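You operate a simulated robot arm through the tools that you are given. There is no shell and no other tool. Be economical: measure what you need, move in short steps, check, and stop when the job is done.

Carry out the task below with a simulated robot arm. There is one attempt and no reset: what you move stays moved.

## Task
Fetch the blue-banded tin and set it on the small blue tray. Then take the blue meter and put it on the left half of the low shelf of the blue rack. Then fetch the white bracket and set it on the far end of the middle table. Then put the tall tin with a green band on the centre of the middle table away on the near end of the middle table. Then take the small white carton on the front table and put it away on the top of the brown desk. Then put one of the white covers from the front table on the pale plate. Then put the yellow-banded slotted holder on the middle of the front table away on the top of the small trolley. Then take the blue pad on the middle of the front table and put it away on the low yellow table. Then put the grey rag on the top of the brown desk away on the vice end of the front table. Then put the blue spanner on the far end of the grey table away on the brown table. Then open the cabinet door. The order counts. Set down upright: tall tin with a green band, small white carton, blue pad.

The check looks at the end state, three seconds after you hand in, the way a careful person would. Anything else that was tipped, shoved, dropped, spilled or broken makes it a failure. A push-on lid holds only when it is set on centred and level and pressed home; a screw cap is set on level and turned clockwise until tight.

## Robot
A 7-joint arm with a two-finger parallel gripper on a trunk, on a base that drives. Base frame: it is fixed to the floor where the robot stands at the start and does not move with it; the origin is under the middle of the robot, x ahead of it, y to its left, z up; the surface under the hand at the start is at about z = 0.8. Readings come in m, rad, newtons and seconds.
Its first joint turns from -2.897 to 2.897 rad. Places, roughly: blue meter [0.75, 0, 0.75]; blue pad (10x7x8 cm) [0.8, 2.6, 0.8]; blue spanner (21x6x2 cm) [1, 4.7, 0.8]; blue-banded tin (5x5x4 cm) [0.8, 0.2, 0.8]; brown table [-0.9, 4.7, 0.8]; cabinet door [1.2, -4.7, 0.5]; far end of the middle table [0.7, -0.4, 0.8]; grey rag (8x6x4 cm) [2.6, 3.1, 0.8]; left half of the low shelf of the blue rack [4.5, -2.8, 0.5]; low yellow table [3.4, 7.1, 0.3]; near end of the middle table [0.7, 0.5, 0.8]; pale plate (10x10x2 cm) [-1.8, 2.7, 0.8]; small blue tray (11x11x3 cm) [0.8, 0.7, 0.8]; small white carton (7x12x17 cm) [0.5, 2.7, 0.9]; tall tin with a green band (9x10x11 cm) [0.6, -0.1, 0.8]; top of the brown desk [2.7, 2.7, 0.8]; top of the small trolley [-0.9, -0.9, 1]; vice end of the front table [0.6, 3.1, 0.8]; white bracket (7x5x4 cm) [0.6, 0.1, 0.8]; white cover (11x4x5 cm) [0.7, 2.8, 0.8]; yellow-banded slotted holder (7x7x5 cm) [0.9, 2.7, 0.8]. Payload 1.57 kg.
Tool frame: the origin (TCP) lies between the finger pads and is the grasp point; the fingertips stand 0.03 m ahead of it; z points along the fingers, y is the line along which they close. Largest opening 0.11 m; finger width 0.024, thickness 0.012; the body of the gripper, 0.048 by 0.112 m, starts 0.078 m behind the TCP.
Orientation is that of the tool frame in the base frame, as [roll, pitch, yaw] about the fixed x, y, z axes, in that order (R = Rz(yaw) Ry(pitch) Rx(roll)). With the fingers straight down and closing along the base's y, the tool's x points along the base's -x, its y along +y and its z along -z.

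## Interface
- The arm moves only by the tool send_rows. Its argument "increments" is a list of rows, each a list of 7 numbers: the shift along the base's x, y, z in mm, then the turn, a rotation vector about the base's x, y, z in rad, then the opening, from 0 (shut) to 1 (fully open). In form: [[tx, ty, tz, ax, ay, az, hand], ...]. A call has 1 to 12 rows; each row shifts and turns the commanded pose from where the row before left it. A row lasts 0.2 s, in which the tool goes at most 0.05 m and 0.15 rad; a call with a longer step from one row to the next is refused whole, and so is a gripper value outside its range. Where a pose cannot be reached the arm comes as near as it can. A force on the tool above 40 N (or 10 N above the force at the start of the call, whichever is more), or a blocked arm, ends the call early, and 0.2 s more pass. The fingers move at their own pace (about 0.108 m/s each) and stop on an object; they squeeze with about 20 N. The grip force told is the motor's: it shows also when the fingers shut on nothing. Time passes only in rows, and 0.2 s behind the last, so rows that do not move let the fingers close. The reply holds the time, the measured pose of the TCP, the force on the tool along the base axes, the opening and the grip force, in the units named above and with some noise, with the torque about the TCP (base axes, N m) and any sound that the robot's microphone picked up.
- Cameras (640 x 400 px; columns grow to the right, rows downward): "scene" is now at [0.4804, 0.146, 1.293]; the picture's right is [-0.72, -0.69, 0.00], its down [-0.53, 0.56, -0.64] and it looks along [0.44, -0.46, -0.77] (base axes); focal length 214 px, centre (320, 200). "wrist" rides on the gripper at [0.07, 0.016, -0.141] in the tool frame; the picture's right is [-0.23, 0.97, 0.00], its down [-0.85, -0.20, -0.48] and it looks along [-0.47, -0.11, 0.88] (tool axes); focal length 222 px, centre (320, 200). There is no depth. A picture from a camera that has moved, and an enlarged one, comes with that camera's place and axes in the base frame and with its lens.
- camera(camera): a new picture of that camera. No time passes.
- move_column(by): slides the trunk up (or, below 0, down) by that many m; the arm and the scene camera ride with it, the base frame stays. It gives what a move gives, with no picture.
- drive_base(legs): drives the robot by 1 to 6 legs, each [ahead, left, turn to the left] in m, m and rad, along the robot's own axes; the way and the turn of a leg run together, so that a leg with both is an arc; at most 1.5 m and 3.142 rad a leg. The arm and the cameras ride along, it lands a little off, and it stops where it bumps. It gives what a move gives.
- head_to(pan, tilt): turns the head with the scene camera to pan (to the left, within 1.798 rad either way) and tilt (down, from -0.506 to 1.204), counted from straight ahead of the robot. It gives what a move gives.
- enlarge(camera, box): a new picture of the part [left, top, right, bottom] of that camera's present view, enlarged. No time passes.
- job_done(): hands the job in; it is judged then, once.

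Work in short steps. Places have to be worked out from the pictures, the camera data and where the tool is seen: move nearer, look again, correct. Check each grasp and each placing, and mend what went wrong. You have 535 turns and 318 pictures in all, those below and enlarged ones among them. Open the gripper and draw the arm clear of the work before you hand the job in, unless the task says otherwise; then end with one line.

The tools are called by a JSON object that holds its "name" and its "arguments". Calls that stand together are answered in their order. send_rows: Moves the arm, as the interface text tells. Its arguments: {"type":"object","properties":{"increments":{"type":"array"}},"required":["increments"]} The other tools are called the same way: move_column (by) slides the trunk up or down; drive_base (legs) drives the base; head_to (pan, tilt) turns the head that bears the scene camera; camera (camera) takes a picture; enlarge (camera, box) takes an enlarged picture of a part of a camera's view; job_done () hands the job in.

At the start:

```text
clock: 0.0
tcp_pos: [0.693, -0.0498, 1.2405]
orientation: [3.141, 0.0, -3.141]
wrist_force: [-0.6, 0.6, 0.7]
moment: [-0.01, -0.03, -0.03]
opening: 0.1099
gripper_force: 0.1
trunk travel left (down, up): [-0.35, 0.26]
robot x, y, heading: [0.0029, -0.002, -0.004]
head pan, tilt: [-0.806, 0.88]
```

scene: 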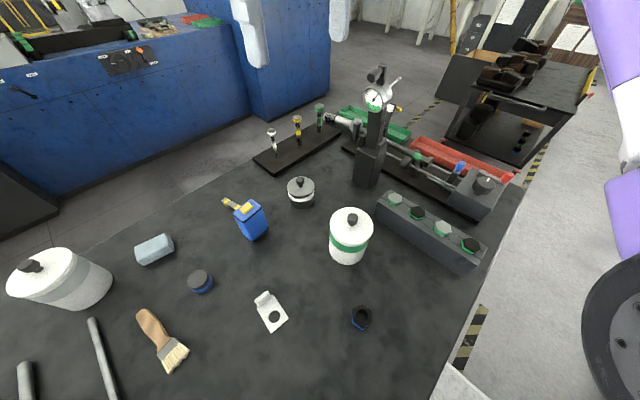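
wrist: 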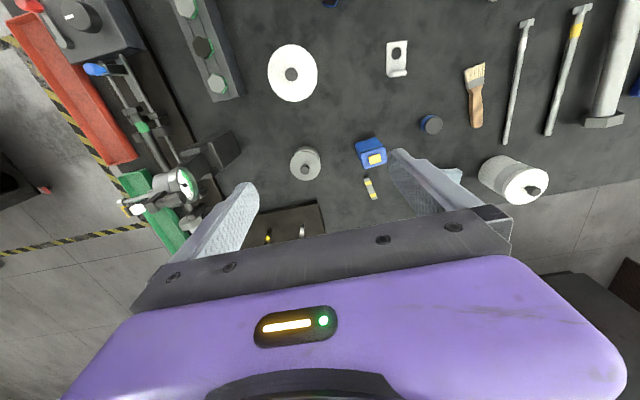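

I'll look closer at the work surface, the tin, the meter and the left side before moving.

{"name": "enlarge", "arguments": {"camera": "scene", "box": [120, 160, 400, 335]}}

{"name": "enlarge", "arguments": {"camera": "wrist", "box": [260, 0, 640, 237]}}

{"name": "head_to", "arguments": {"pan": 0.6, "tilt": 0.8}}

{"name": "camera", "arguments": {"camera": "scene"}}

```text
2.29 times, centred on (260, 248) of scene
camera zoom: at [0.4804, 0.146, 1.293], right [-0.72, -0.69, 0.0], down [-0.53, 0.56, -0.64], along [0.44, -0.46, -0.77], focal length 490 px, centre (457, 91)
```

zoom: 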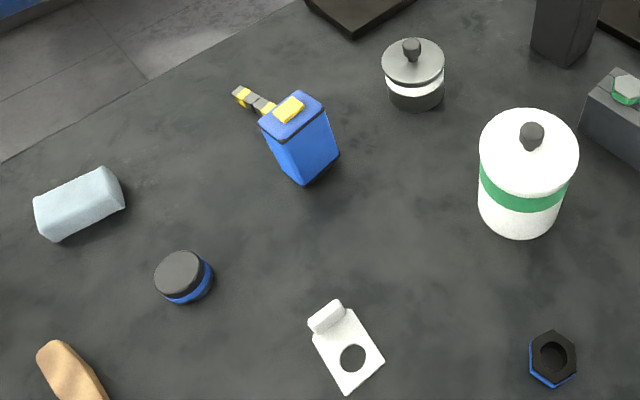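

```text
1.68 times, centred on (450, 118) of wrist
camera zoom: at [0.6221, -0.0326, 1.3806], right [0.23, 0.97, 0.0], down [0.85, -0.2, 0.48], along [0.47, -0.11, -0.88], focal length 374 px, centre (101, 337)
```

zoom: 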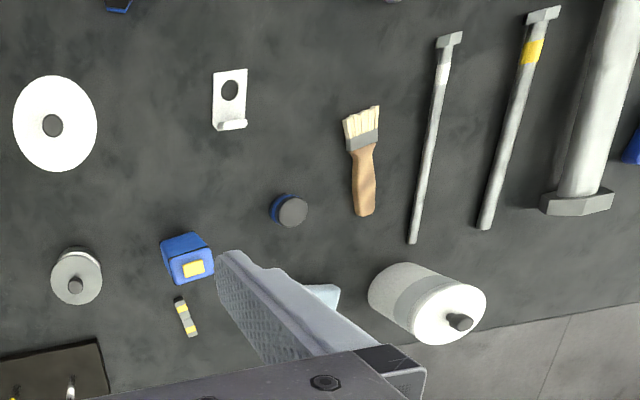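

```text
clock: 1.5
tcp_pos: [0.6921, -0.0484, 1.2395]
orientation: [3.14, 0.001, 3.141]
wrist_force: [-0.3, 0.5, -0.1]
moment: [0.0, 0.0, -0.03]
opening: 0.1101
gripper_force: 0.2
trunk travel left (down, up): [-0.35, 0.26]
robot x, y, heading: [0.0001, 0.0021, 0.002]
head pan, tilt: [0.6, 0.799]
```

```text
313 pictures are left
camera scene: at [0.4939, 0.2468, 1.2993], right [0.56, -0.83, 0.0], down [-0.59, -0.4, -0.7], along [0.58, 0.39, -0.72], focal length 214 px, centre (320, 200)
```

scene: 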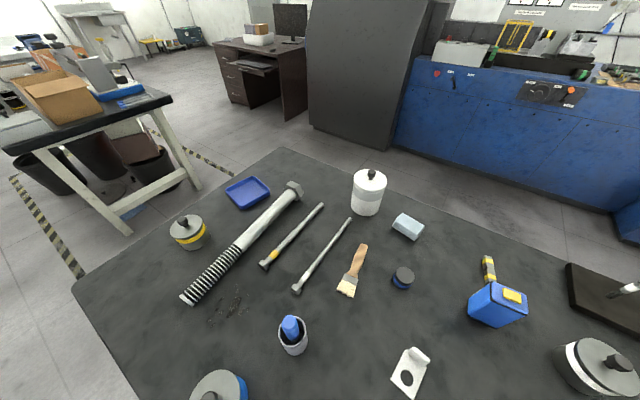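

Tin seen at about (0.776, 0.21), tray at about (0.79, 0.74). I move above the tin and look with the wrist camera.

{"name": "send_rows", "arguments": {"increments": [[10, 32, -25, 0, 0, 0, 1], [10, 32, -25, 0, 0, 0, 1], [10, 32, -25, 0, 0, 0, 1], [10, 32, -25, 0, 0, 0, 1], [10, 32, -25, 0, 0, 0, 1], [10, 32, -25, 0, 0, 0, 1], [12, 33, -25, 0, 0, 0, 1], [11, 33, -25, 0, 0, 0, 1], [0, 0, -30, 0, 0, 0, 1], [0, 0, 0, 0, 0, 0, 1]]}}

{"name": "camera", "arguments": {"camera": "wrist"}}

{"name": "camera", "arguments": {"camera": "scene"}}

```text
clock: 3.7
tcp_pos: [0.7757, 0.2082, 1.0101]
orientation: [-3.14, 0.0, -3.141]
wrist_force: [0.1, -0.9, 0.0]
moment: [0.01, -0.05, 0.0]
opening: 0.1101
gripper_force: 0.0
trunk travel left (down, up): [-0.35, 0.26]
robot x, y, heading: [-0.0047, 0.001, -0.002]
head pan, tilt: [0.6, 0.799]
```

```text
312 pictures are left
camera wrist: at [0.7054, 0.225, 1.1506], right [0.23, 0.97, 0.0], down [0.85, -0.2, 0.48], along [0.47, -0.11, -0.88], focal length 222 px, centre (320, 200)
```

wrist: 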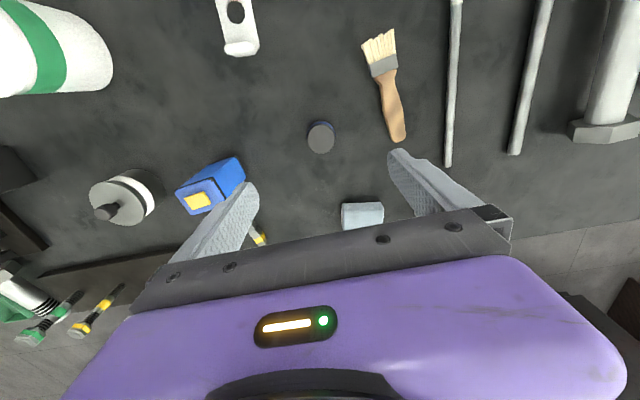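

```text
311 pictures are left
camera scene: at [0.4938, 0.247, 1.2993], right [0.57, -0.82, 0.0], down [-0.59, -0.41, -0.7], along [0.58, 0.39, -0.72], focal length 214 px, centre (320, 200)
```

scene: 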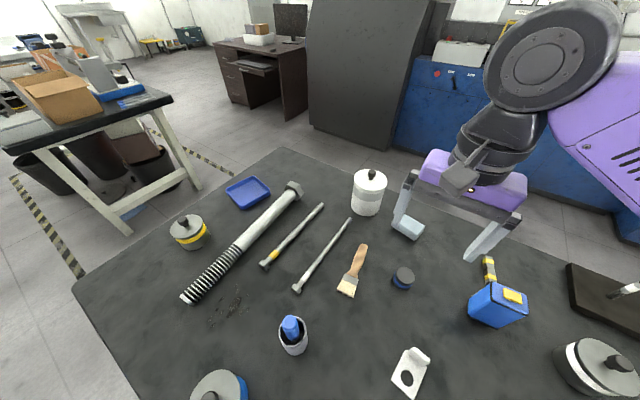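

The tin is confirmed under the TCP at (0.775, 0.21). I descend and close.

{"name": "send_rows", "arguments": {"increments": [[0, 0, -45, 0, 0, 0, 1], [0, 1, -45, 0, 0, 0, 1], [0, 1, -45, 0, 0, 0, 1], [0, 0, -25, 0, 0, 0, 1], [0, 0, -14, 0, 0, 0, 1], [0, 0, 0, 0, 0, 0, 0.3], [0, 0, 0, 0, 0, 0, 0.3], [0, 0, 0, 0, 0, 0, 0], [0, 0, 0, 0, 0, 0, 0], [0, 0, 0, 0, 0, 0, 0]]}}

{"name": "camera", "arguments": {"camera": "wrist"}}

```text
clock: 5.9
tcp_pos: [0.7848, 0.2044, 0.8565]
orientation: [-3.132, 0.036, 3.139]
wrist_force: [0.5, 0.6, 7.2]
moment: [-0.1, -0.07, 0.03]
opening: 0.0405
gripper_force: 20.0
trunk travel left (down, up): [-0.35, 0.26]
robot x, y, heading: [0.0002, 0.0007, 0.0]
head pan, tilt: [0.6, 0.799]
```

```text
310 pictures are left
camera wrist: at [0.7088, 0.223, 0.9948], right [0.23, 0.97, 0.0], down [0.84, -0.2, 0.51], along [0.5, -0.12, -0.86], focal length 222 px, centre (320, 200)
```

wrist: 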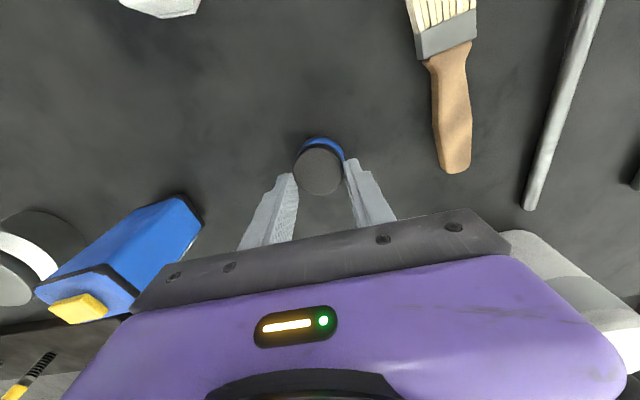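

The arm stopped about 2 cm high, and slightly forward, so the grip is off-centre. I open again and see where the pose goes.

{"name": "send_rows", "arguments": {"increments": [[0, 0, 0, 0, 0, 0, 1], [0, 0, 0, 0, 0, 0, 1], [0, 0, 0, 0, 0, 0, 1], [0, 0, 0, 0, 0, 0, 1]]}}

{"name": "camera", "arguments": {"camera": "scene"}}

```text
clock: 6.9
tcp_pos: [0.7846, 0.2043, 0.8566]
orientation: [-3.132, 0.036, 3.14]
wrist_force: [0.3, -1.2, -0.9]
moment: [0.13, 0.03, 0.04]
opening: 0.1099
gripper_force: 0.0
trunk travel left (down, up): [-0.35, 0.26]
robot x, y, heading: [0.0001, 0.0017, 0.001]
head pan, tilt: [0.6, 0.799]
```

```text
309 pictures are left
camera scene: at [0.4893, 0.2457, 1.3051], right [0.56, -0.83, 0.0], down [-0.59, -0.4, -0.7], along [0.58, 0.39, -0.71], focal length 214 px, centre (320, 200)
```

scene: 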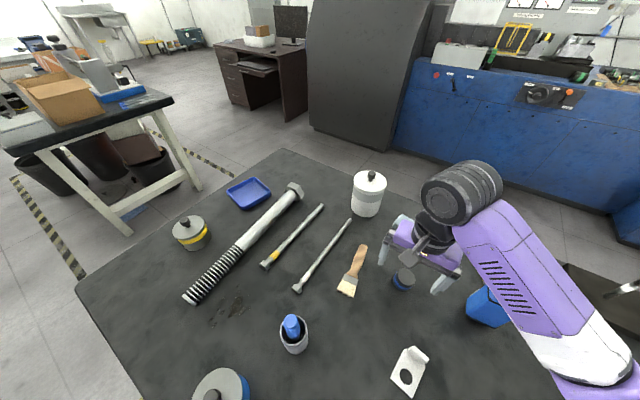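

It's a kinematic limit, not contact. I raise the tool, lower the trunk, then come down again.

{"name": "send_rows", "arguments": {"increments": [[0, 0, 40, 0, 0, 0, 1], [0, 0, 40, 0, 0, 0, 1], [0, 0, 40, 0, 0, 0, 1], [0, 0, 0, 0, 0, 0, 1]]}}

{"name": "move_column", "arguments": {"by": -0.1}}

{"name": "camera", "arguments": {"camera": "wrist"}}

```text
clock: 7.9
tcp_pos: [0.7738, 0.211, 0.9558]
orientation: [-3.141, -0.001, 3.141]
wrist_force: [-0.1, 0.8, -0.1]
moment: [0.01, 0.02, -0.01]
opening: 0.1102
gripper_force: 0.2
trunk travel left (down, up): [-0.35, 0.26]
robot x, y, heading: [0.0009, -0.0004, -0.002]
head pan, tilt: [0.6, 0.799]
```

```text
clock: 9.3
tcp_pos: [0.7738, 0.2115, 0.857]
orientation: [-3.14, 0.002, 3.141]
wrist_force: [0.3, 0.2, -0.1]
moment: [0.0, -0.01, -0.02]
opening: 0.1101
gripper_force: 0.0
trunk travel left (down, up): [-0.25, 0.36]
robot x, y, heading: [-0.0014, -0.0019, -0.0]
head pan, tilt: [0.6, 0.799]
```

```text
308 pictures are left
camera wrist: at [0.7037, 0.2278, 0.9976], right [0.23, 0.97, 0.0], down [0.85, -0.2, 0.48], along [0.47, -0.11, -0.88], focal length 222 px, centre (320, 200)
```

wrist: 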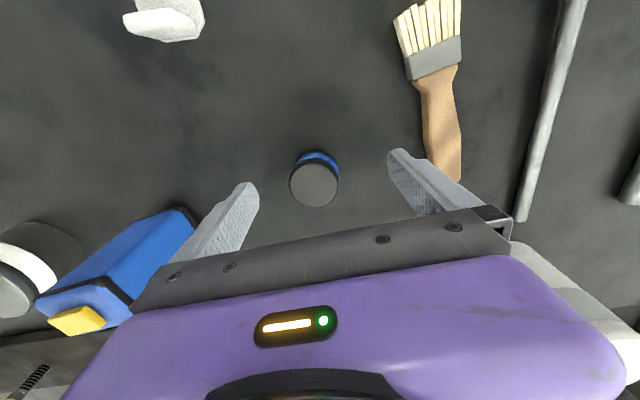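

Now centred on the tin (0.774, 0.207). I descend to 0.834 and grip.

{"name": "send_rows", "arguments": {"increments": [[0, -4, -12, 0, 0, 0, 1], [0, 0, -11, 0, 0, 0, 1], [0, 0, 0, 0, 0, 0, 0.3], [0, 0, 0, 0, 0, 0, 0], [0, 0, 0, 0, 0, 0, 0], [0, 0, 0, 0, 0, 0, 0]]}}

{"name": "camera", "arguments": {"camera": "wrist"}}

```text
clock: 10.7
tcp_pos: [0.7793, 0.2041, 0.8453]
orientation: [-3.133, 0.026, -3.14]
wrist_force: [0.0, 0.2, 0.5]
moment: [0.02, -0.01, -0.01]
opening: 0.0413
gripper_force: 20.2
trunk travel left (down, up): [-0.25, 0.36]
robot x, y, heading: [-0.0006, -0.0008, -0.006]
head pan, tilt: [0.6, 0.799]
```

```text
307 pictures are left
camera wrist: at [0.7045, 0.2225, 0.9841], right [0.23, 0.97, 0.0], down [0.84, -0.2, 0.5], along [0.49, -0.12, -0.86], focal length 222 px, centre (320, 200)
```

wrist: 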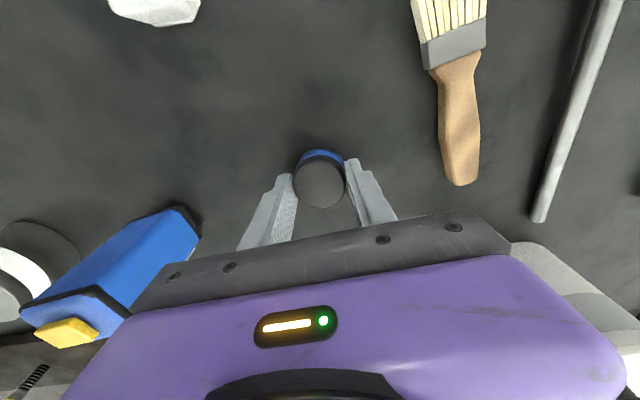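

Grip shows 41 mm and 20 N, a sound grip though a bit tilted. I lift a little and check.

{"name": "send_rows", "arguments": {"increments": [[0, 0, 30, 0, 0, 0, 0], [0, 0, 40, 0, 0, 0, 0], [0, 0, 40, 0, 0, 0, 0], [0, 0, 40, 0, 0, 0, 0], [0, 0, 0, 0, 0, 0, 0]]}}

{"name": "camera", "arguments": {"camera": "wrist"}}

{"name": "camera", "arguments": {"camera": "scene"}}

```text
clock: 11.9
tcp_pos: [0.7731, 0.2056, 0.9811]
orientation: [-3.142, 0.0, 3.141]
wrist_force: [-0.1, -0.2, 0.1]
moment: [0.0, 0.02, 0.0]
opening: 0.0
gripper_force: 19.6
trunk travel left (down, up): [-0.25, 0.36]
robot x, y, heading: [-0.0001, -0.003, -0.003]
head pan, tilt: [0.6, 0.799]
```

```text
306 pictures are left
camera wrist: at [0.7028, 0.2228, 1.1228], right [0.23, 0.97, 0.0], down [0.86, -0.2, 0.48], along [0.47, -0.11, -0.88], focal length 222 px, centre (320, 200)
```

wrist: 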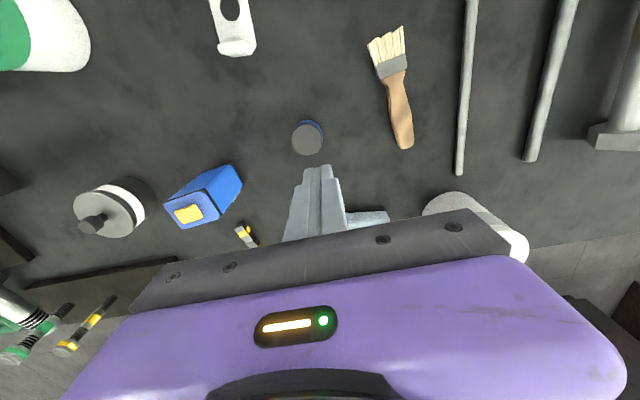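

```text
305 pictures are left
camera scene: at [0.494, 0.2469, 1.1992], right [0.56, -0.83, 0.0], down [-0.59, -0.41, -0.7], along [0.58, 0.39, -0.72], focal length 214 px, centre (320, 200)
```

scene: 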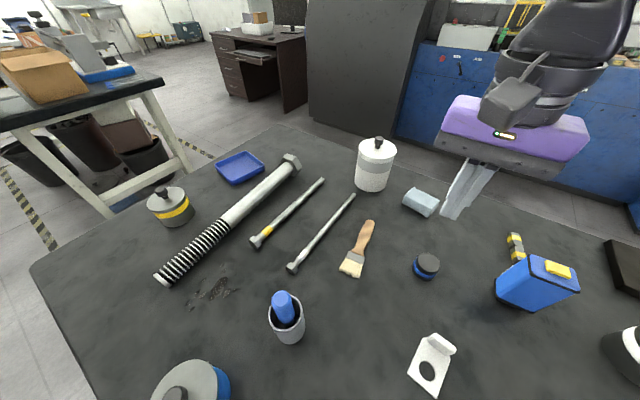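

The tin slipped out; it now stands at about (0.762, 0.193). I raise the tool, lower the trunk more and see whether the arm then reaches lower.

{"name": "send_rows", "arguments": {"increments": [[-3, -3, 45, 0, 0, 0, 1], [-3, -3, 45, 0, 0, 0, 1], [-3, -3, 45, 0, 0, 0, 1], [-3, -3, 15, 0, 0, 0, 1], [0, 0, 0, 0, 0, 0, 1]]}}

{"name": "move_column", "arguments": {"by": -0.2}}

{"name": "camera", "arguments": {"camera": "wrist"}}

{"name": "camera", "arguments": {"camera": "scene"}}

```text
clock: 13.1
tcp_pos: [0.7605, 0.1938, 1.1321]
orientation: [-3.142, 0.002, 3.142]
wrist_force: [1.0, 0.3, 0.5]
moment: [0.01, 0.04, 0.0]
opening: 0.1099
gripper_force: 0.1
trunk travel left (down, up): [-0.25, 0.36]
robot x, y, heading: [-0.002, 0.0009, -0.001]
head pan, tilt: [0.6, 0.799]
```

```text
clock: 15.2
tcp_pos: [0.7609, 0.195, 0.9327]
orientation: [3.141, 0.003, 3.14]
wrist_force: [-0.4, -0.3, 0.4]
moment: [0.01, 0.03, 0.01]
opening: 0.11
gripper_force: 0.1
trunk travel left (down, up): [-0.05, 0.56]
robot x, y, heading: [0.003, 0.0012, -0.002]
head pan, tilt: [0.6, 0.799]
```

```text
304 pictures are left
camera wrist: at [0.6902, 0.2111, 1.0735], right [0.23, 0.97, 0.0], down [0.85, -0.2, 0.48], along [0.47, -0.11, -0.88], focal length 222 px, centre (320, 200)
```

wrist: 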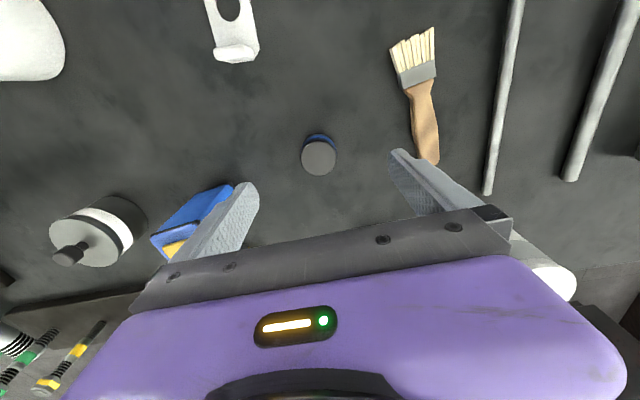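

```text
303 pictures are left
camera scene: at [0.4932, 0.247, 1.0], right [0.56, -0.83, 0.0], down [-0.59, -0.41, -0.7], along [0.58, 0.39, -0.72], focal length 214 px, centre (320, 200)
```

scene: 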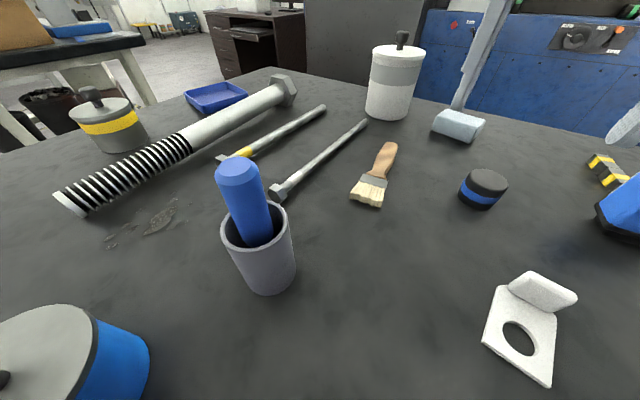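

Tin at (0.767, 0.192), upright. I descend to 0.86 then 0.834 without closing and look at the reading.

{"name": "send_rows", "arguments": {"increments": [[3, -1, -40, 0, 0, 0, 1], [3, -2, -35, 0, 0, 0, 1], [0, 0, -12, 0, 0, 0, 1], [0, 0, -12, 0, 0, 0, 1], [0, 0, 0, 0, 0, 0, 1]]}}

{"name": "camera", "arguments": {"camera": "wrist"}}

```text
clock: 16.6
tcp_pos: [0.7814, 0.1945, 0.8767]
orientation: [-3.1, 0.105, -3.138]
wrist_force: [0.2, 0.8, -0.8]
moment: [0.0, 0.0, 0.02]
opening: 0.1098
gripper_force: 0.1
trunk travel left (down, up): [-0.05, 0.56]
robot x, y, heading: [-0.0002, 0.0022, 0.004]
head pan, tilt: [0.6, 0.799]
stopped in row 5: the arm was blocked; the commanded pose is now the measured one
```

```text
302 pictures are left
camera wrist: at [0.6974, 0.2162, 1.0085], right [0.23, 0.97, -0.01], down [0.8, -0.18, 0.57], along [0.56, -0.14, -0.82], focal length 222 px, centre (320, 200)
```

wrist: 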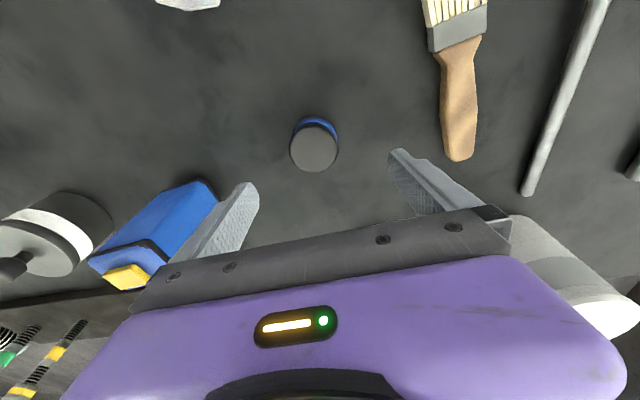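

Lower trunk blocks earlier, so some link seems to be touching something. I look at the arm from the head to see what.

{"name": "head_to", "arguments": {"pan": -0.3, "tilt": 0.9}}

{"name": "camera", "arguments": {"camera": "scene"}}

```text
clock: 17.8
tcp_pos: [0.7816, 0.1936, 0.8777]
orientation: [-3.099, 0.104, -3.137]
wrist_force: [-0.1, -0.5, 0.6]
moment: [0.02, 0.0, -0.02]
opening: 0.1099
gripper_force: 0.0
trunk travel left (down, up): [-0.05, 0.56]
robot x, y, heading: [0.0022, 0.0028, 0.006]
head pan, tilt: [-0.3, 0.901]
```

```text
301 pictures are left
camera scene: at [0.4756, 0.1838, 1.0203], right [-0.29, -0.96, -0.01], down [-0.73, 0.23, -0.64], along [0.61, -0.18, -0.77], focal length 214 px, centre (320, 200)
```

scene: 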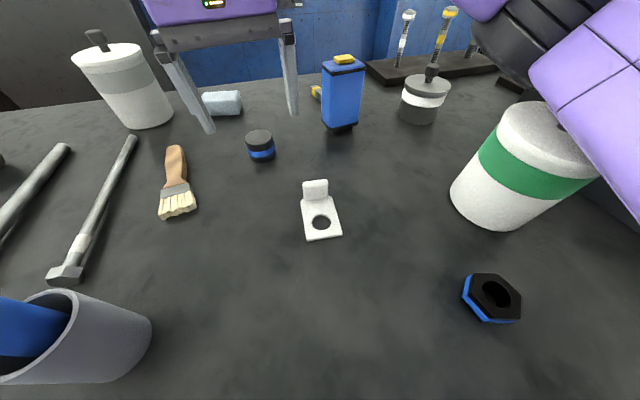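

The forearm is leaning on the green-banded tin. I lift away at once and raise the trunk.

{"name": "send_rows", "arguments": {"increments": [[0, 0, 40, 0, 0, 0, 1], [0, 0, 45, 0, 0, 0, 1], [0, 0, 45, 0, 0, 0, 1], [0, 0, 45, 0, 0, 0, 1], [0, 0, 0, 0, 0, 0, 1]]}}

{"name": "camera", "arguments": {"camera": "scene"}}

{"name": "move_column", "arguments": {"by": 0.4}}

{"name": "camera", "arguments": {"camera": "scene"}}

```text
clock: 19.0
tcp_pos: [0.7924, 0.1886, 0.9999]
orientation: [-3.136, 0.017, 3.141]
wrist_force: [-0.3, -0.8, 0.0]
moment: [0.01, -0.02, -0.02]
opening: 0.11
gripper_force: 0.0
trunk travel left (down, up): [-0.05, 0.56]
robot x, y, heading: [0.0, 0.0009, 0.002]
head pan, tilt: [-0.3, 0.901]
```

```text
300 pictures are left
camera scene: at [0.4997, 0.1821, 0.9911], right [-0.29, -0.96, 0.0], down [-0.75, 0.23, -0.62], along [0.59, -0.18, -0.78], focal length 214 px, centre (320, 200)
```

scene: 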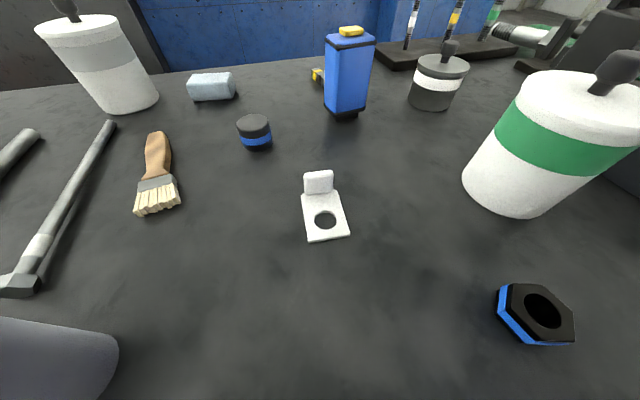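

```text
clock: 22.9
tcp_pos: [0.7919, 0.1915, 1.4003]
orientation: [-3.13, 0.017, -3.14]
wrist_force: [0.3, -0.7, 0.0]
moment: [0.0, -0.01, 0.0]
opening: 0.1101
gripper_force: 0.1
trunk travel left (down, up): [-0.45, 0.16]
robot x, y, heading: [-0.0008, -0.0004, 0.003]
head pan, tilt: [-0.3, 0.901]
```

```text
299 pictures are left
camera scene: at [0.4996, 0.182, 1.3913], right [-0.29, -0.96, 0.0], down [-0.75, 0.23, -0.62], along [0.59, -0.18, -0.78], focal length 214 px, centre (320, 200)
```

scene: 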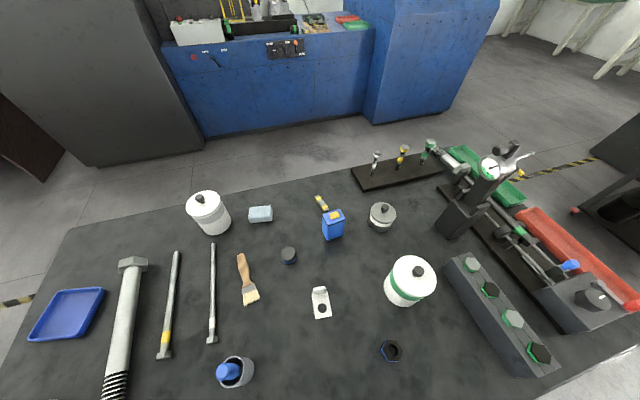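

Everything still stands. I look at how the arm is posed from the head at right.

{"name": "head_to", "arguments": {"pan": -1.5, "tilt": 0.1}}

{"name": "camera", "arguments": {"camera": "scene"}}

```text
clock: 24.3
tcp_pos: [0.7918, 0.1905, 1.3989]
orientation: [-3.13, 0.017, -3.139]
wrist_force: [0.2, 0.9, 0.7]
moment: [0.01, -0.02, 0.04]
opening: 0.1098
gripper_force: 0.1
trunk travel left (down, up): [-0.45, 0.16]
robot x, y, heading: [-0.001, 0.0015, 0.002]
head pan, tilt: [-1.499, 0.099]
```

```text
298 pictures are left
camera scene: at [0.4342, 0.1123, 1.4623], right [-1.0, -0.07, 0.0], down [-0.01, 0.1, -0.99], along [0.07, -0.99, -0.1], focal length 214 px, centre (320, 200)
```

scene: 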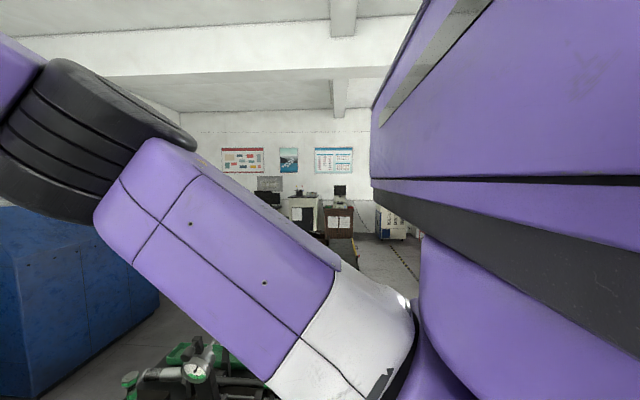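

The elbow hangs low, so a high trunk is right. I raise the trunk fully, then lower the hand to 0.95 and look at the elbow.

{"name": "move_column", "arguments": {"by": 0.16}}

{"name": "send_rows", "arguments": {"increments": [[-3, 0, -48, 0, 0, 0, 1], [-3, 0, -48, 0, 0, 0, 1], [-3, 0, -48, 0, 0, 0, 1], [-3, 0, -48, 0, 0, 0, 1], [-3, 0, -48, 0, 0, 0, 1], [-3, 0, -48, 0, 0, 0, 1], [-3, 0, -48, 0, 0, 0, 1], [-4, 0, -48, 0, 0, 0, 1], [0, 0, -48, 0, 0, 0, 1], [0, 0, -48, 0, 0, 0, 1], [0, 0, -48, 0, 0, 0, 1], [0, 0, -30, 0, 0, 0, 1]]}}

{"name": "camera", "arguments": {"camera": "scene"}}

{"name": "camera", "arguments": {"camera": "wrist"}}

```text
clock: 26.1
tcp_pos: [0.7925, 0.19, 1.5586]
orientation: [-3.129, 0.019, -3.14]
wrist_force: [-0.9, -0.3, -0.8]
moment: [0.02, -0.03, 0.02]
opening: 0.1099
gripper_force: 0.0
trunk travel left (down, up): [-0.61, 0.0]
robot x, y, heading: [0.0013, 0.0018, 0.004]
head pan, tilt: [-1.499, 0.099]
```

```text
clock: 28.7
tcp_pos: [0.7618, 0.1925, 1.0167]
orientation: [-3.116, 0.055, -3.138]
wrist_force: [0.6, 0.4, 0.3]
moment: [0.03, 0.02, 0.01]
opening: 0.1099
gripper_force: 0.0
trunk travel left (down, up): [-0.61, 0.0]
robot x, y, heading: [0.0001, 0.002, 0.002]
head pan, tilt: [-1.499, 0.099]
```

```text
297 pictures are left
camera scene: at [0.4342, 0.1122, 1.6224], right [-1.0, -0.07, 0.0], down [-0.01, 0.1, -1.0], along [0.07, -0.99, -0.1], focal length 214 px, centre (320, 200)
```

scene: 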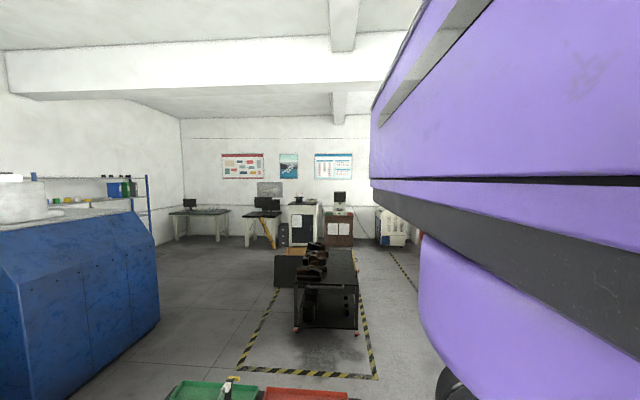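

```text
296 pictures are left
camera wrist: at [0.6833, 0.2124, 1.1539], right [0.22, 0.97, -0.01], down [0.83, -0.18, 0.53], along [0.51, -0.13, -0.85], focal length 222 px, centre (320, 200)
```

wrist: 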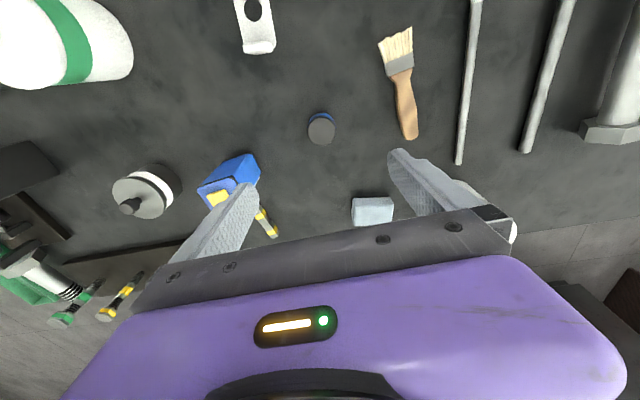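

The elbow has left that view. I check the reading settles, and view the arm over the table.

{"name": "send_rows", "arguments": {"increments": [[0, 0, 0, 0, 0, 0, 1], [0, 0, 0, 0, 0, 0, 1]]}}

{"name": "head_to", "arguments": {"pan": -0.9, "tilt": 0.9}}

{"name": "camera", "arguments": {"camera": "scene"}}

```text
clock: 29.3
tcp_pos: [0.7601, 0.1933, 1.0191]
orientation: [-3.119, 0.057, -3.138]
wrist_force: [0.8, -1.1, 0.7]
moment: [0.0, 0.0, 0.0]
opening: 0.11
gripper_force: 0.2
trunk travel left (down, up): [-0.61, 0.0]
robot x, y, heading: [0.0022, 0.0018, 0.002]
head pan, tilt: [-1.499, 0.099]
```

```text
clock: 30.4
tcp_pos: [0.7615, 0.1911, 1.019]
orientation: [-3.117, 0.054, -3.137]
wrist_force: [0.3, -0.9, 0.5]
moment: [-0.01, -0.03, -0.02]
opening: 0.1098
gripper_force: 0.0
trunk travel left (down, up): [-0.61, 0.0]
robot x, y, heading: [-0.0004, -0.0001, -0.003]
head pan, tilt: [-0.901, 0.901]
```

```text
295 pictures are left
camera scene: at [0.4744, 0.145, 1.5514], right [-0.78, -0.62, 0.0], down [-0.49, 0.61, -0.62], along [0.39, -0.49, -0.78], focal length 214 px, centre (320, 200)
```

scene: 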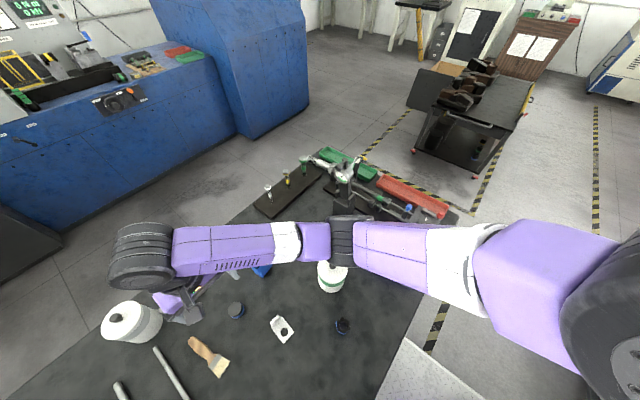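

The elbow sits to the right, right above the green-banded tin. I'll lift and drive the base left 0.4 m so that the elbow is over the free area.

{"name": "send_rows", "arguments": {"increments": [[0, 0, 40, 0.012, 0.028, 0, 1], [0, 0, 40, 0.012, 0.027, 0, 1], [0, 0, 40, 0, 0, 0, 1], [0, 0, 0, 0, 0, 0, 1]]}}

{"name": "drive_base", "arguments": {"legs": [[0, 0.4, 0]]}}

{"name": "camera", "arguments": {"camera": "scene"}}

```text
clock: 31.4
tcp_pos: [0.7586, 0.1937, 1.1388]
orientation: [-3.141, 0.0, -3.14]
wrist_force: [-0.2, 0.7, 0.4]
moment: [-0.02, -0.03, 0.02]
opening: 0.1101
gripper_force: 0.1
trunk travel left (down, up): [-0.61, 0.0]
robot x, y, heading: [0.0012, -0.0016, 0.003]
head pan, tilt: [-0.901, 0.901]
```

```text
clock: 33.9
tcp_pos: [0.7577, 0.5923, 1.1379]
orientation: [-3.141, 0.001, -3.134]
wrist_force: [-0.4, 0.6, -1.0]
moment: [0.06, 0.0, 0.01]
opening: 0.1102
gripper_force: 0.1
trunk travel left (down, up): [-0.61, 0.0]
robot x, y, heading: [-0.0034, 0.4004, 0.012]
head pan, tilt: [-0.901, 0.901]
```

```text
294 pictures are left
camera scene: at [0.4721, 0.5438, 1.5514], right [-0.78, -0.63, 0.0], down [-0.49, 0.61, -0.62], along [0.39, -0.48, -0.78], focal length 214 px, centre (320, 200)
```

scene: 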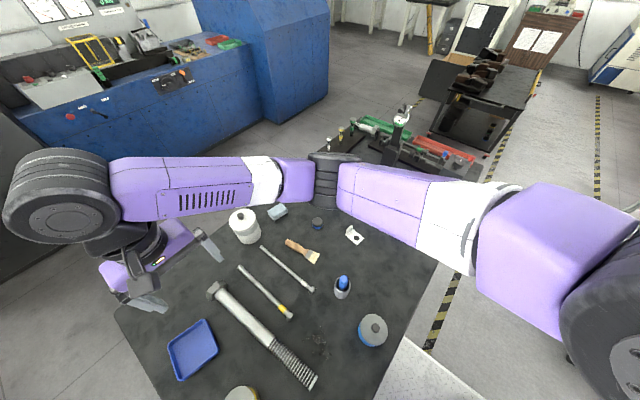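

Orientation is true again. Now I sweep the hand right to above the tin and look where the elbow ends up.

{"name": "send_rows", "arguments": {"increments": [[1, -45, 0, 0, 0, 0, 1], [1, -45, 0, 0, 0, 0, 1], [1, -45, 0, 0, 0, 0, 1], [1, -45, 0, 0, 0, 0, 1], [1, -45, 0, 0, 0, 0, 1], [1, -45, 0, 0, 0, 0, 1], [1, -45, 0, 0, 0, 0, 1], [1, -45, 0, 0, 0, 0, 1], [1, -40, -20, 0, 0, 0, 1], [0, 0, -40, 0, 0, 0, 1], [0, 0, 0, 0, 0, 0, 1]]}}

{"name": "camera", "arguments": {"camera": "scene"}}

{"name": "camera", "arguments": {"camera": "wrist"}}

```text
clock: 36.3
tcp_pos: [0.765, 0.1927, 1.0779]
orientation: [-3.141, 0.001, -3.134]
wrist_force: [0.3, -0.2, -0.3]
moment: [0.01, 0.01, 0.0]
opening: 0.1102
gripper_force: 0.2
trunk travel left (down, up): [-0.61, 0.0]
robot x, y, heading: [-0.0033, 0.3988, 0.01]
head pan, tilt: [-0.901, 0.901]
```

```text
293 pictures are left
camera scene: at [0.4721, 0.5438, 1.5514], right [-0.78, -0.63, 0.0], down [-0.49, 0.61, -0.62], along [0.39, -0.48, -0.78], focal length 214 px, centre (320, 200)
```

scene: 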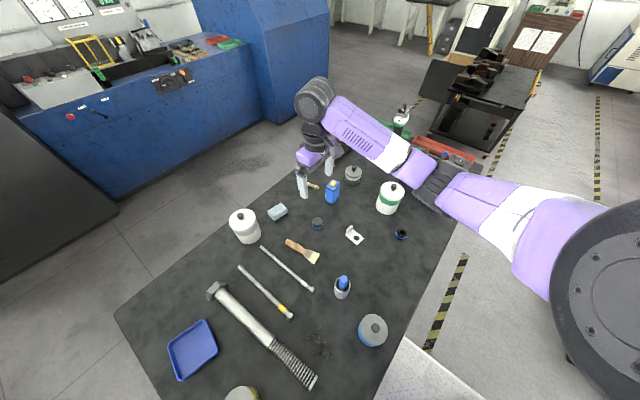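

```text
292 pictures are left
camera wrist: at [0.6947, 0.2093, 1.2184], right [0.22, 0.98, 0.0], down [0.86, -0.19, 0.48], along [0.47, -0.11, -0.88], focal length 222 px, centre (320, 200)
```

wrist: 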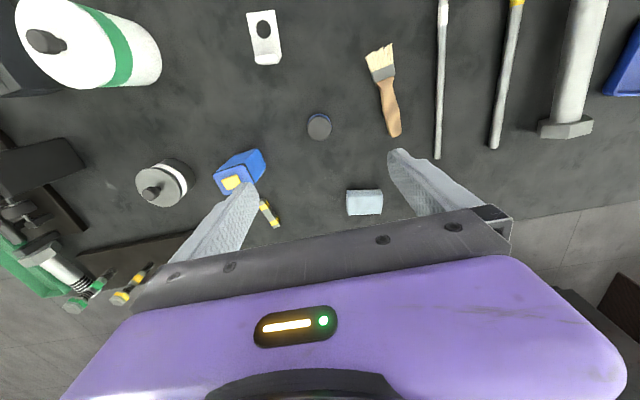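

The forearm passes a bit beyond the green tin with a few cm of clearance. I lower to 0.93 and check.

{"name": "send_rows", "arguments": {"increments": [[0, 0, -40, 0, 0, 0, 1], [0, 0, -40, 0, 0, 0, 1], [0, 0, -40, 0, 0, 0, 1], [0, 0, -28, 0, 0, 0, 1], [0, 0, 0, 0, 0, 0, 1]]}}

{"name": "camera", "arguments": {"camera": "scene"}}

{"name": "camera", "arguments": {"camera": "wrist"}}

```text
clock: 37.5
tcp_pos: [0.766, 0.1939, 0.9302]
orientation: [-3.141, -0.001, -3.135]
wrist_force: [-0.6, 0.5, 0.3]
moment: [0.02, -0.02, 0.03]
opening: 0.1102
gripper_force: 0.1
trunk travel left (down, up): [-0.61, 0.0]
robot x, y, heading: [-0.0008, 0.4017, 0.003]
head pan, tilt: [-0.901, 0.901]
```

```text
291 pictures are left
camera scene: at [0.4721, 0.544, 1.5514], right [-0.78, -0.63, 0.0], down [-0.49, 0.61, -0.62], along [0.39, -0.48, -0.78], focal length 214 px, centre (320, 200)
```

scene: 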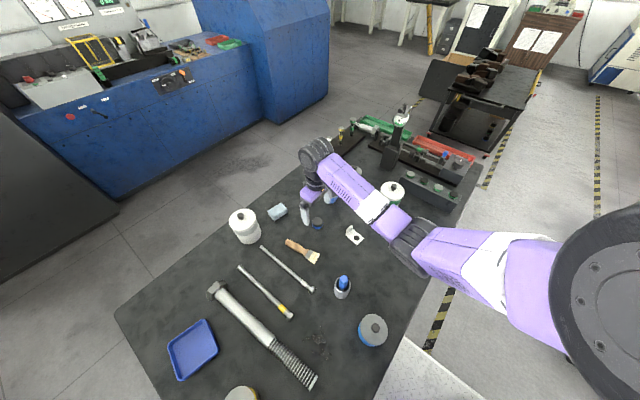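

```text
290 pictures are left
camera wrist: at [0.695, 0.2107, 1.0707], right [0.22, 0.98, 0.0], down [0.86, -0.19, 0.48], along [0.47, -0.11, -0.88], focal length 222 px, centre (320, 200)
```

wrist: 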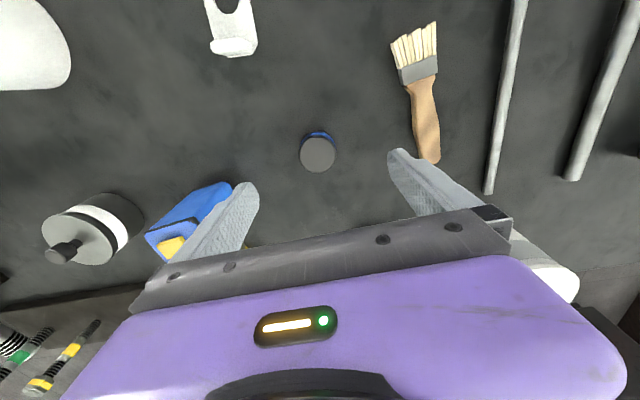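

Now the forearm is well clear. Tin at (0.765, 0.191); I descend to 0.832.

{"name": "send_rows", "arguments": {"increments": [[0, -2, -40, 0, 0, 0, 1], [0, -1, -30, 0, 0, 0, 1], [0, 0, -15, 0, 0, 0, 1], [0, 0, -12, 0, 0, 0, 1], [0, 0, 0, 0, 0, 0, 1], [0, 0, 0, 0, 0, 0, 0.4], [0, 0, 0, 0, 0, 0, 0], [0, 0, 0, 0, 0, 0, 0], [0, 0, 0, 0, 0, 0, 0]]}}

{"name": "camera", "arguments": {"camera": "wrist"}}

```text
clock: 39.5
tcp_pos: [0.7661, 0.1894, 0.8327]
orientation: [-3.141, 0.002, -3.134]
wrist_force: [0.4, -0.4, 0.6]
moment: [-0.01, 0.0, 0.01]
opening: 0.0406
gripper_force: 19.8
trunk travel left (down, up): [-0.61, 0.0]
robot x, y, heading: [0.0, 0.3972, 0.001]
head pan, tilt: [-0.901, 0.901]
```

```text
289 pictures are left
camera wrist: at [0.6951, 0.2059, 0.9743], right [0.22, 0.98, 0.0], down [0.86, -0.19, 0.48], along [0.47, -0.11, -0.88], focal length 222 px, centre (320, 200)
```

wrist: 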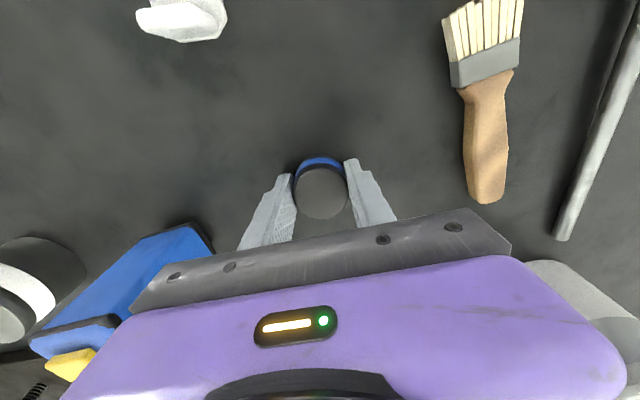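

Reached this time; gripping centred. I lift gently.

{"name": "send_rows", "arguments": {"increments": [[0, 0, 15, 0, 0, 0, 0], [0, 0, 30, 0, 0, 0, 0], [0, 0, 40, 0, 0, 0, 0], [0, 0, 40, 0, 0, 0, 0], [0, 0, 0, 0, 0, 0, 0]]}}

{"name": "camera", "arguments": {"camera": "wrist"}}

```text
clock: 40.7
tcp_pos: [0.7665, 0.191, 0.9574]
orientation: [3.141, 0.001, -3.135]
wrist_force: [-0.5, 0.5, -1.4]
moment: [0.01, 0.0, 0.0]
opening: 0.0404
gripper_force: 20.3
trunk travel left (down, up): [-0.61, 0.0]
robot x, y, heading: [-0.0025, 0.3969, 0.008]
head pan, tilt: [-0.901, 0.901]
```

```text
288 pictures are left
camera wrist: at [0.6962, 0.2068, 1.0985], right [0.22, 0.98, 0.0], down [0.86, -0.19, 0.48], along [0.47, -0.11, -0.88], focal length 222 px, centre (320, 200)
```

wrist: 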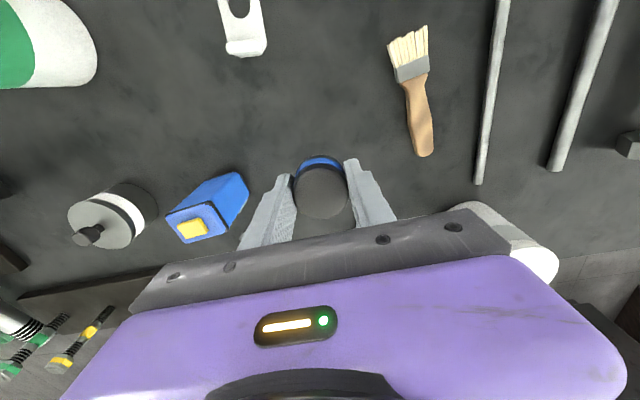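

Held. I raise and carry it to above the tray.

{"name": "send_rows", "arguments": {"increments": [[0, 10, 45, 0, 0, 0, 0], [0, 45, 20, 0, 0, 0, 0], [2, 49, 0, 0, 0, 0, 0], [2, 49, 0, 0, 0, 0, 0], [2, 49, 0, 0, 0, 0, 0], [2, 49, 0, 0, 0, 0, 0], [2, 49, 0, 0, 0, 0, 0], [2, 49, 0, 0, 0, 0, 0], [2, 49, 0, 0, 0, 0, 0], [2, 49, 0, 0, 0, 0, 0], [2, 49, 0, 0, 0, 0, 0], [2, 45, 0, 0, 0, 0, 0]]}}

{"name": "head_to", "arguments": {"pan": 0.2, "tilt": 1.0}}

{"name": "camera", "arguments": {"camera": "wrist"}}

{"name": "camera", "arguments": {"camera": "scene"}}

```text
clock: 43.3
tcp_pos: [0.7873, 0.7281, 1.0215]
orientation: [-3.14, 0.0, -3.136]
wrist_force: [-0.1, 0.5, -0.6]
moment: [0.02, 0.03, 0.0]
opening: 0.0402
gripper_force: 19.7
trunk travel left (down, up): [-0.61, 0.0]
robot x, y, heading: [-0.0045, 0.397, 0.003]
head pan, tilt: [-0.901, 0.901]
```

```text
clock: 44.6
tcp_pos: [0.7883, 0.729, 1.0224]
orientation: [3.141, 0.002, -3.134]
wrist_force: [0.3, 0.9, -1.8]
moment: [-0.01, -0.01, -0.01]
opening: 0.0403
gripper_force: 20.0
trunk travel left (down, up): [-0.61, 0.0]
robot x, y, heading: [-0.0004, 0.3968, 0.001]
head pan, tilt: [0.201, 1.0]
```

```text
287 pictures are left
camera wrist: at [0.7171, 0.7456, 1.1633], right [0.22, 0.98, 0.0], down [0.86, -0.19, 0.48], along [0.47, -0.11, -0.88], focal length 222 px, centre (320, 200)
```

wrist: 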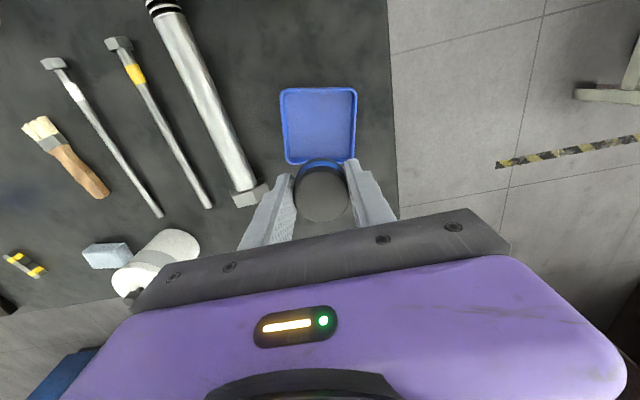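

```text
286 pictures are left
camera scene: at [0.493, 0.6172, 1.5441], right [0.2, -0.98, 0.0], down [-0.82, -0.17, -0.54], along [0.53, 0.11, -0.84], focal length 214 px, centre (320, 200)
```

scene: 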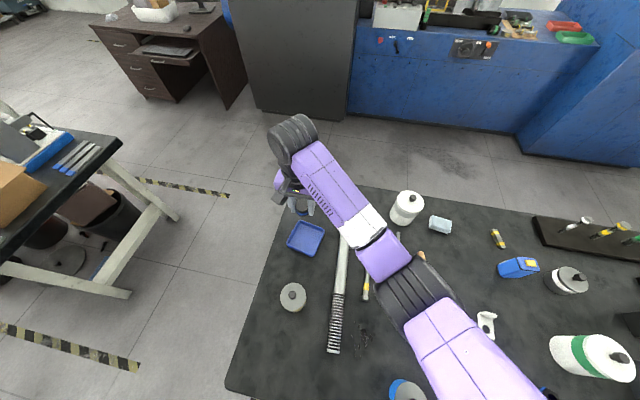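

Tray centre about (0.78, 0.73). I shift x by −8 mm and descend to just above its floor.

{"name": "send_rows", "arguments": {"increments": [[-8, 1, -40, 0, 0, 0, 0], [0, 0, -45, 0, 0, 0, 0], [0, 0, -45, 0, 0, 0, 0], [0, 0, -30, 0, 0, 0, 0], [0, 0, -15, 0, 0, 0, 0], [0, 0, 0, 0, 0, 0, 0]]}}

{"name": "camera", "arguments": {"camera": "wrist"}}

```text
clock: 46.0
tcp_pos: [0.7777, 0.7327, 0.8476]
orientation: [3.141, 0.0, -3.136]
wrist_force: [0.3, 0.2, -0.3]
moment: [-0.01, 0.01, -0.01]
opening: 0.0406
gripper_force: 20.8
trunk travel left (down, up): [-0.61, 0.0]
robot x, y, heading: [0.0011, 0.3969, 0.006]
head pan, tilt: [0.201, 1.0]
```

```text
285 pictures are left
camera wrist: at [0.7073, 0.749, 0.9888], right [0.22, 0.98, 0.0], down [0.86, -0.19, 0.48], along [0.47, -0.11, -0.88], focal length 222 px, centre (320, 200)
```

wrist: 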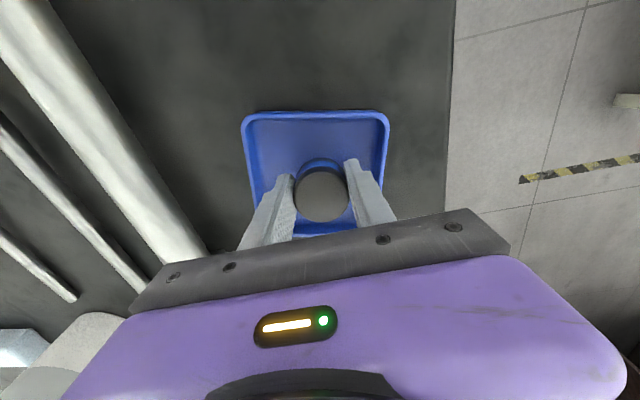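

Centred in the tray. I lower in small steps till contact, then open partway.

{"name": "send_rows", "arguments": {"increments": [[0, 0, -5, 0, 0, 0, 0], [0, 0, -4, 0, 0, 0, 0], [0, 0, 0, 0, 0, 0, 0]]}}

```text
clock: 46.8
tcp_pos: [0.778, 0.733, 0.839]
orientation: [3.141, 0.0, -3.136]
wrist_force: [-0.2, 0.0, -1.2]
moment: [0.05, -0.01, 0.01]
opening: 0.0404
gripper_force: 19.7
trunk travel left (down, up): [-0.61, 0.0]
robot x, y, heading: [-0.0014, 0.4013, 0.006]
head pan, tilt: [0.201, 1.0]
```

{"name": "send_rows", "arguments": {"increments": [[0, 0, -3, 0, 0, 0, 0], [0, 0, 0, 0, 0, 0, 0]]}}

```text
clock: 47.4
tcp_pos: [0.7773, 0.7322, 0.8373]
orientation: [3.141, -0.001, -3.136]
wrist_force: [-1.1, -0.2, -0.5]
moment: [0.0, -0.02, 0.01]
opening: 0.0404
gripper_force: 20.1
trunk travel left (down, up): [-0.61, 0.0]
robot x, y, heading: [0.0028, 0.3987, 0.002]
head pan, tilt: [0.201, 1.0]
```

No contact yet; a little lower.

{"name": "send_rows", "arguments": {"increments": [[0, 0, -2, 0, 0, 0, 0], [0, 0, -2, 0, 0, 0, 0], [0, 0, 0, 0, 0, 0, 0]]}}

```text
clock: 48.2
tcp_pos: [0.7785, 0.7324, 0.8337]
orientation: [3.139, 0.004, -3.135]
wrist_force: [0.0, -1.2, 24.5]
moment: [-0.19, 0.05, 0.03]
opening: 0.0405
gripper_force: 19.9
trunk travel left (down, up): [-0.61, 0.0]
robot x, y, heading: [0.0001, 0.397, 0.008]
head pan, tilt: [0.201, 1.0]
```

Contact (24 N). I ease up 1.5 mm, open partway, and withdraw straight up.

{"name": "send_rows", "arguments": {"increments": [[0, 0, 1.5, 0, 0, 0, 0], [0, 0, 0, 0, 0, 0, 0.58], [0, 0, 0, 0, 0, 0, 0.58], [0, 0, 20, 0, 0, 0, 0.58], [0, 0, 40, 0, 0, 0, 0.58], [0, 0, 45, 0, 0, 0, 0.6], [0, 0, 45, 0, 0, 0, 1], [0, 0, 45, 0, 0, 0, 1], [0, 0, 0, 0, 0, 0, 1]]}}

{"name": "camera", "arguments": {"camera": "wrist"}}

```text
clock: 50.2
tcp_pos: [0.7777, 0.7294, 1.0291]
orientation: [-3.139, 0.001, -3.135]
wrist_force: [0.1, -0.9, 0.7]
moment: [0.02, 0.02, -0.03]
opening: 0.1101
gripper_force: 0.0
trunk travel left (down, up): [-0.61, 0.0]
robot x, y, heading: [-0.0007, 0.3999, 0.006]
head pan, tilt: [0.201, 1.0]
```

```text
284 pictures are left
camera wrist: at [0.7075, 0.747, 1.1696], right [0.22, 0.98, 0.0], down [0.86, -0.19, 0.48], along [0.47, -0.11, -0.88], focal length 222 px, centre (320, 200)
```

wrist: 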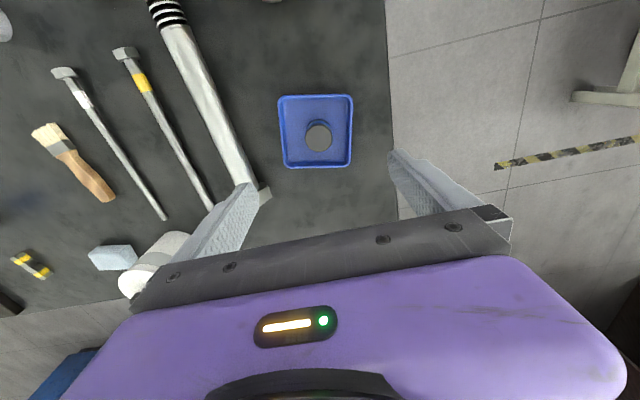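

The tin stands in the tray. Next the blue meter: I swing the head toward it and enlarge.

{"name": "head_to", "arguments": {"pan": -0.75, "tilt": 0.8}}

{"name": "camera", "arguments": {"camera": "scene"}}

```text
clock: 51.5
tcp_pos: [0.7765, 0.731, 1.0279]
orientation: [-3.141, 0.0, -3.134]
wrist_force: [0.2, 0.1, -0.1]
moment: [0.06, 0.02, -0.03]
opening: 0.1103
gripper_force: 0.0
trunk travel left (down, up): [-0.61, 0.0]
robot x, y, heading: [-0.0012, 0.4016, 0.004]
head pan, tilt: [-0.75, 0.799]
```

```text
283 pictures are left
camera scene: at [0.4842, 0.5483, 1.5593], right [-0.68, -0.74, 0.0], down [-0.53, 0.49, -0.7], along [0.51, -0.47, -0.72], focal length 214 px, centre (320, 200)
```

scene: 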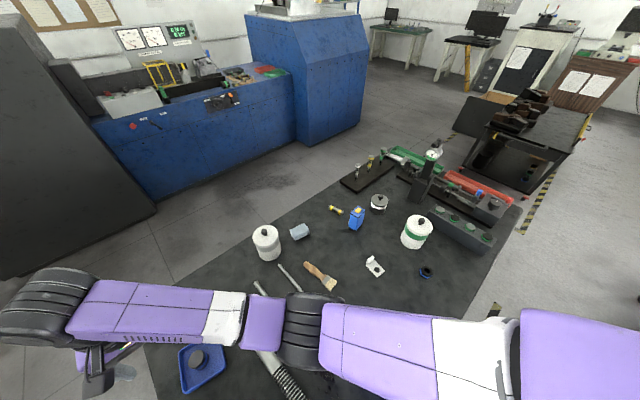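

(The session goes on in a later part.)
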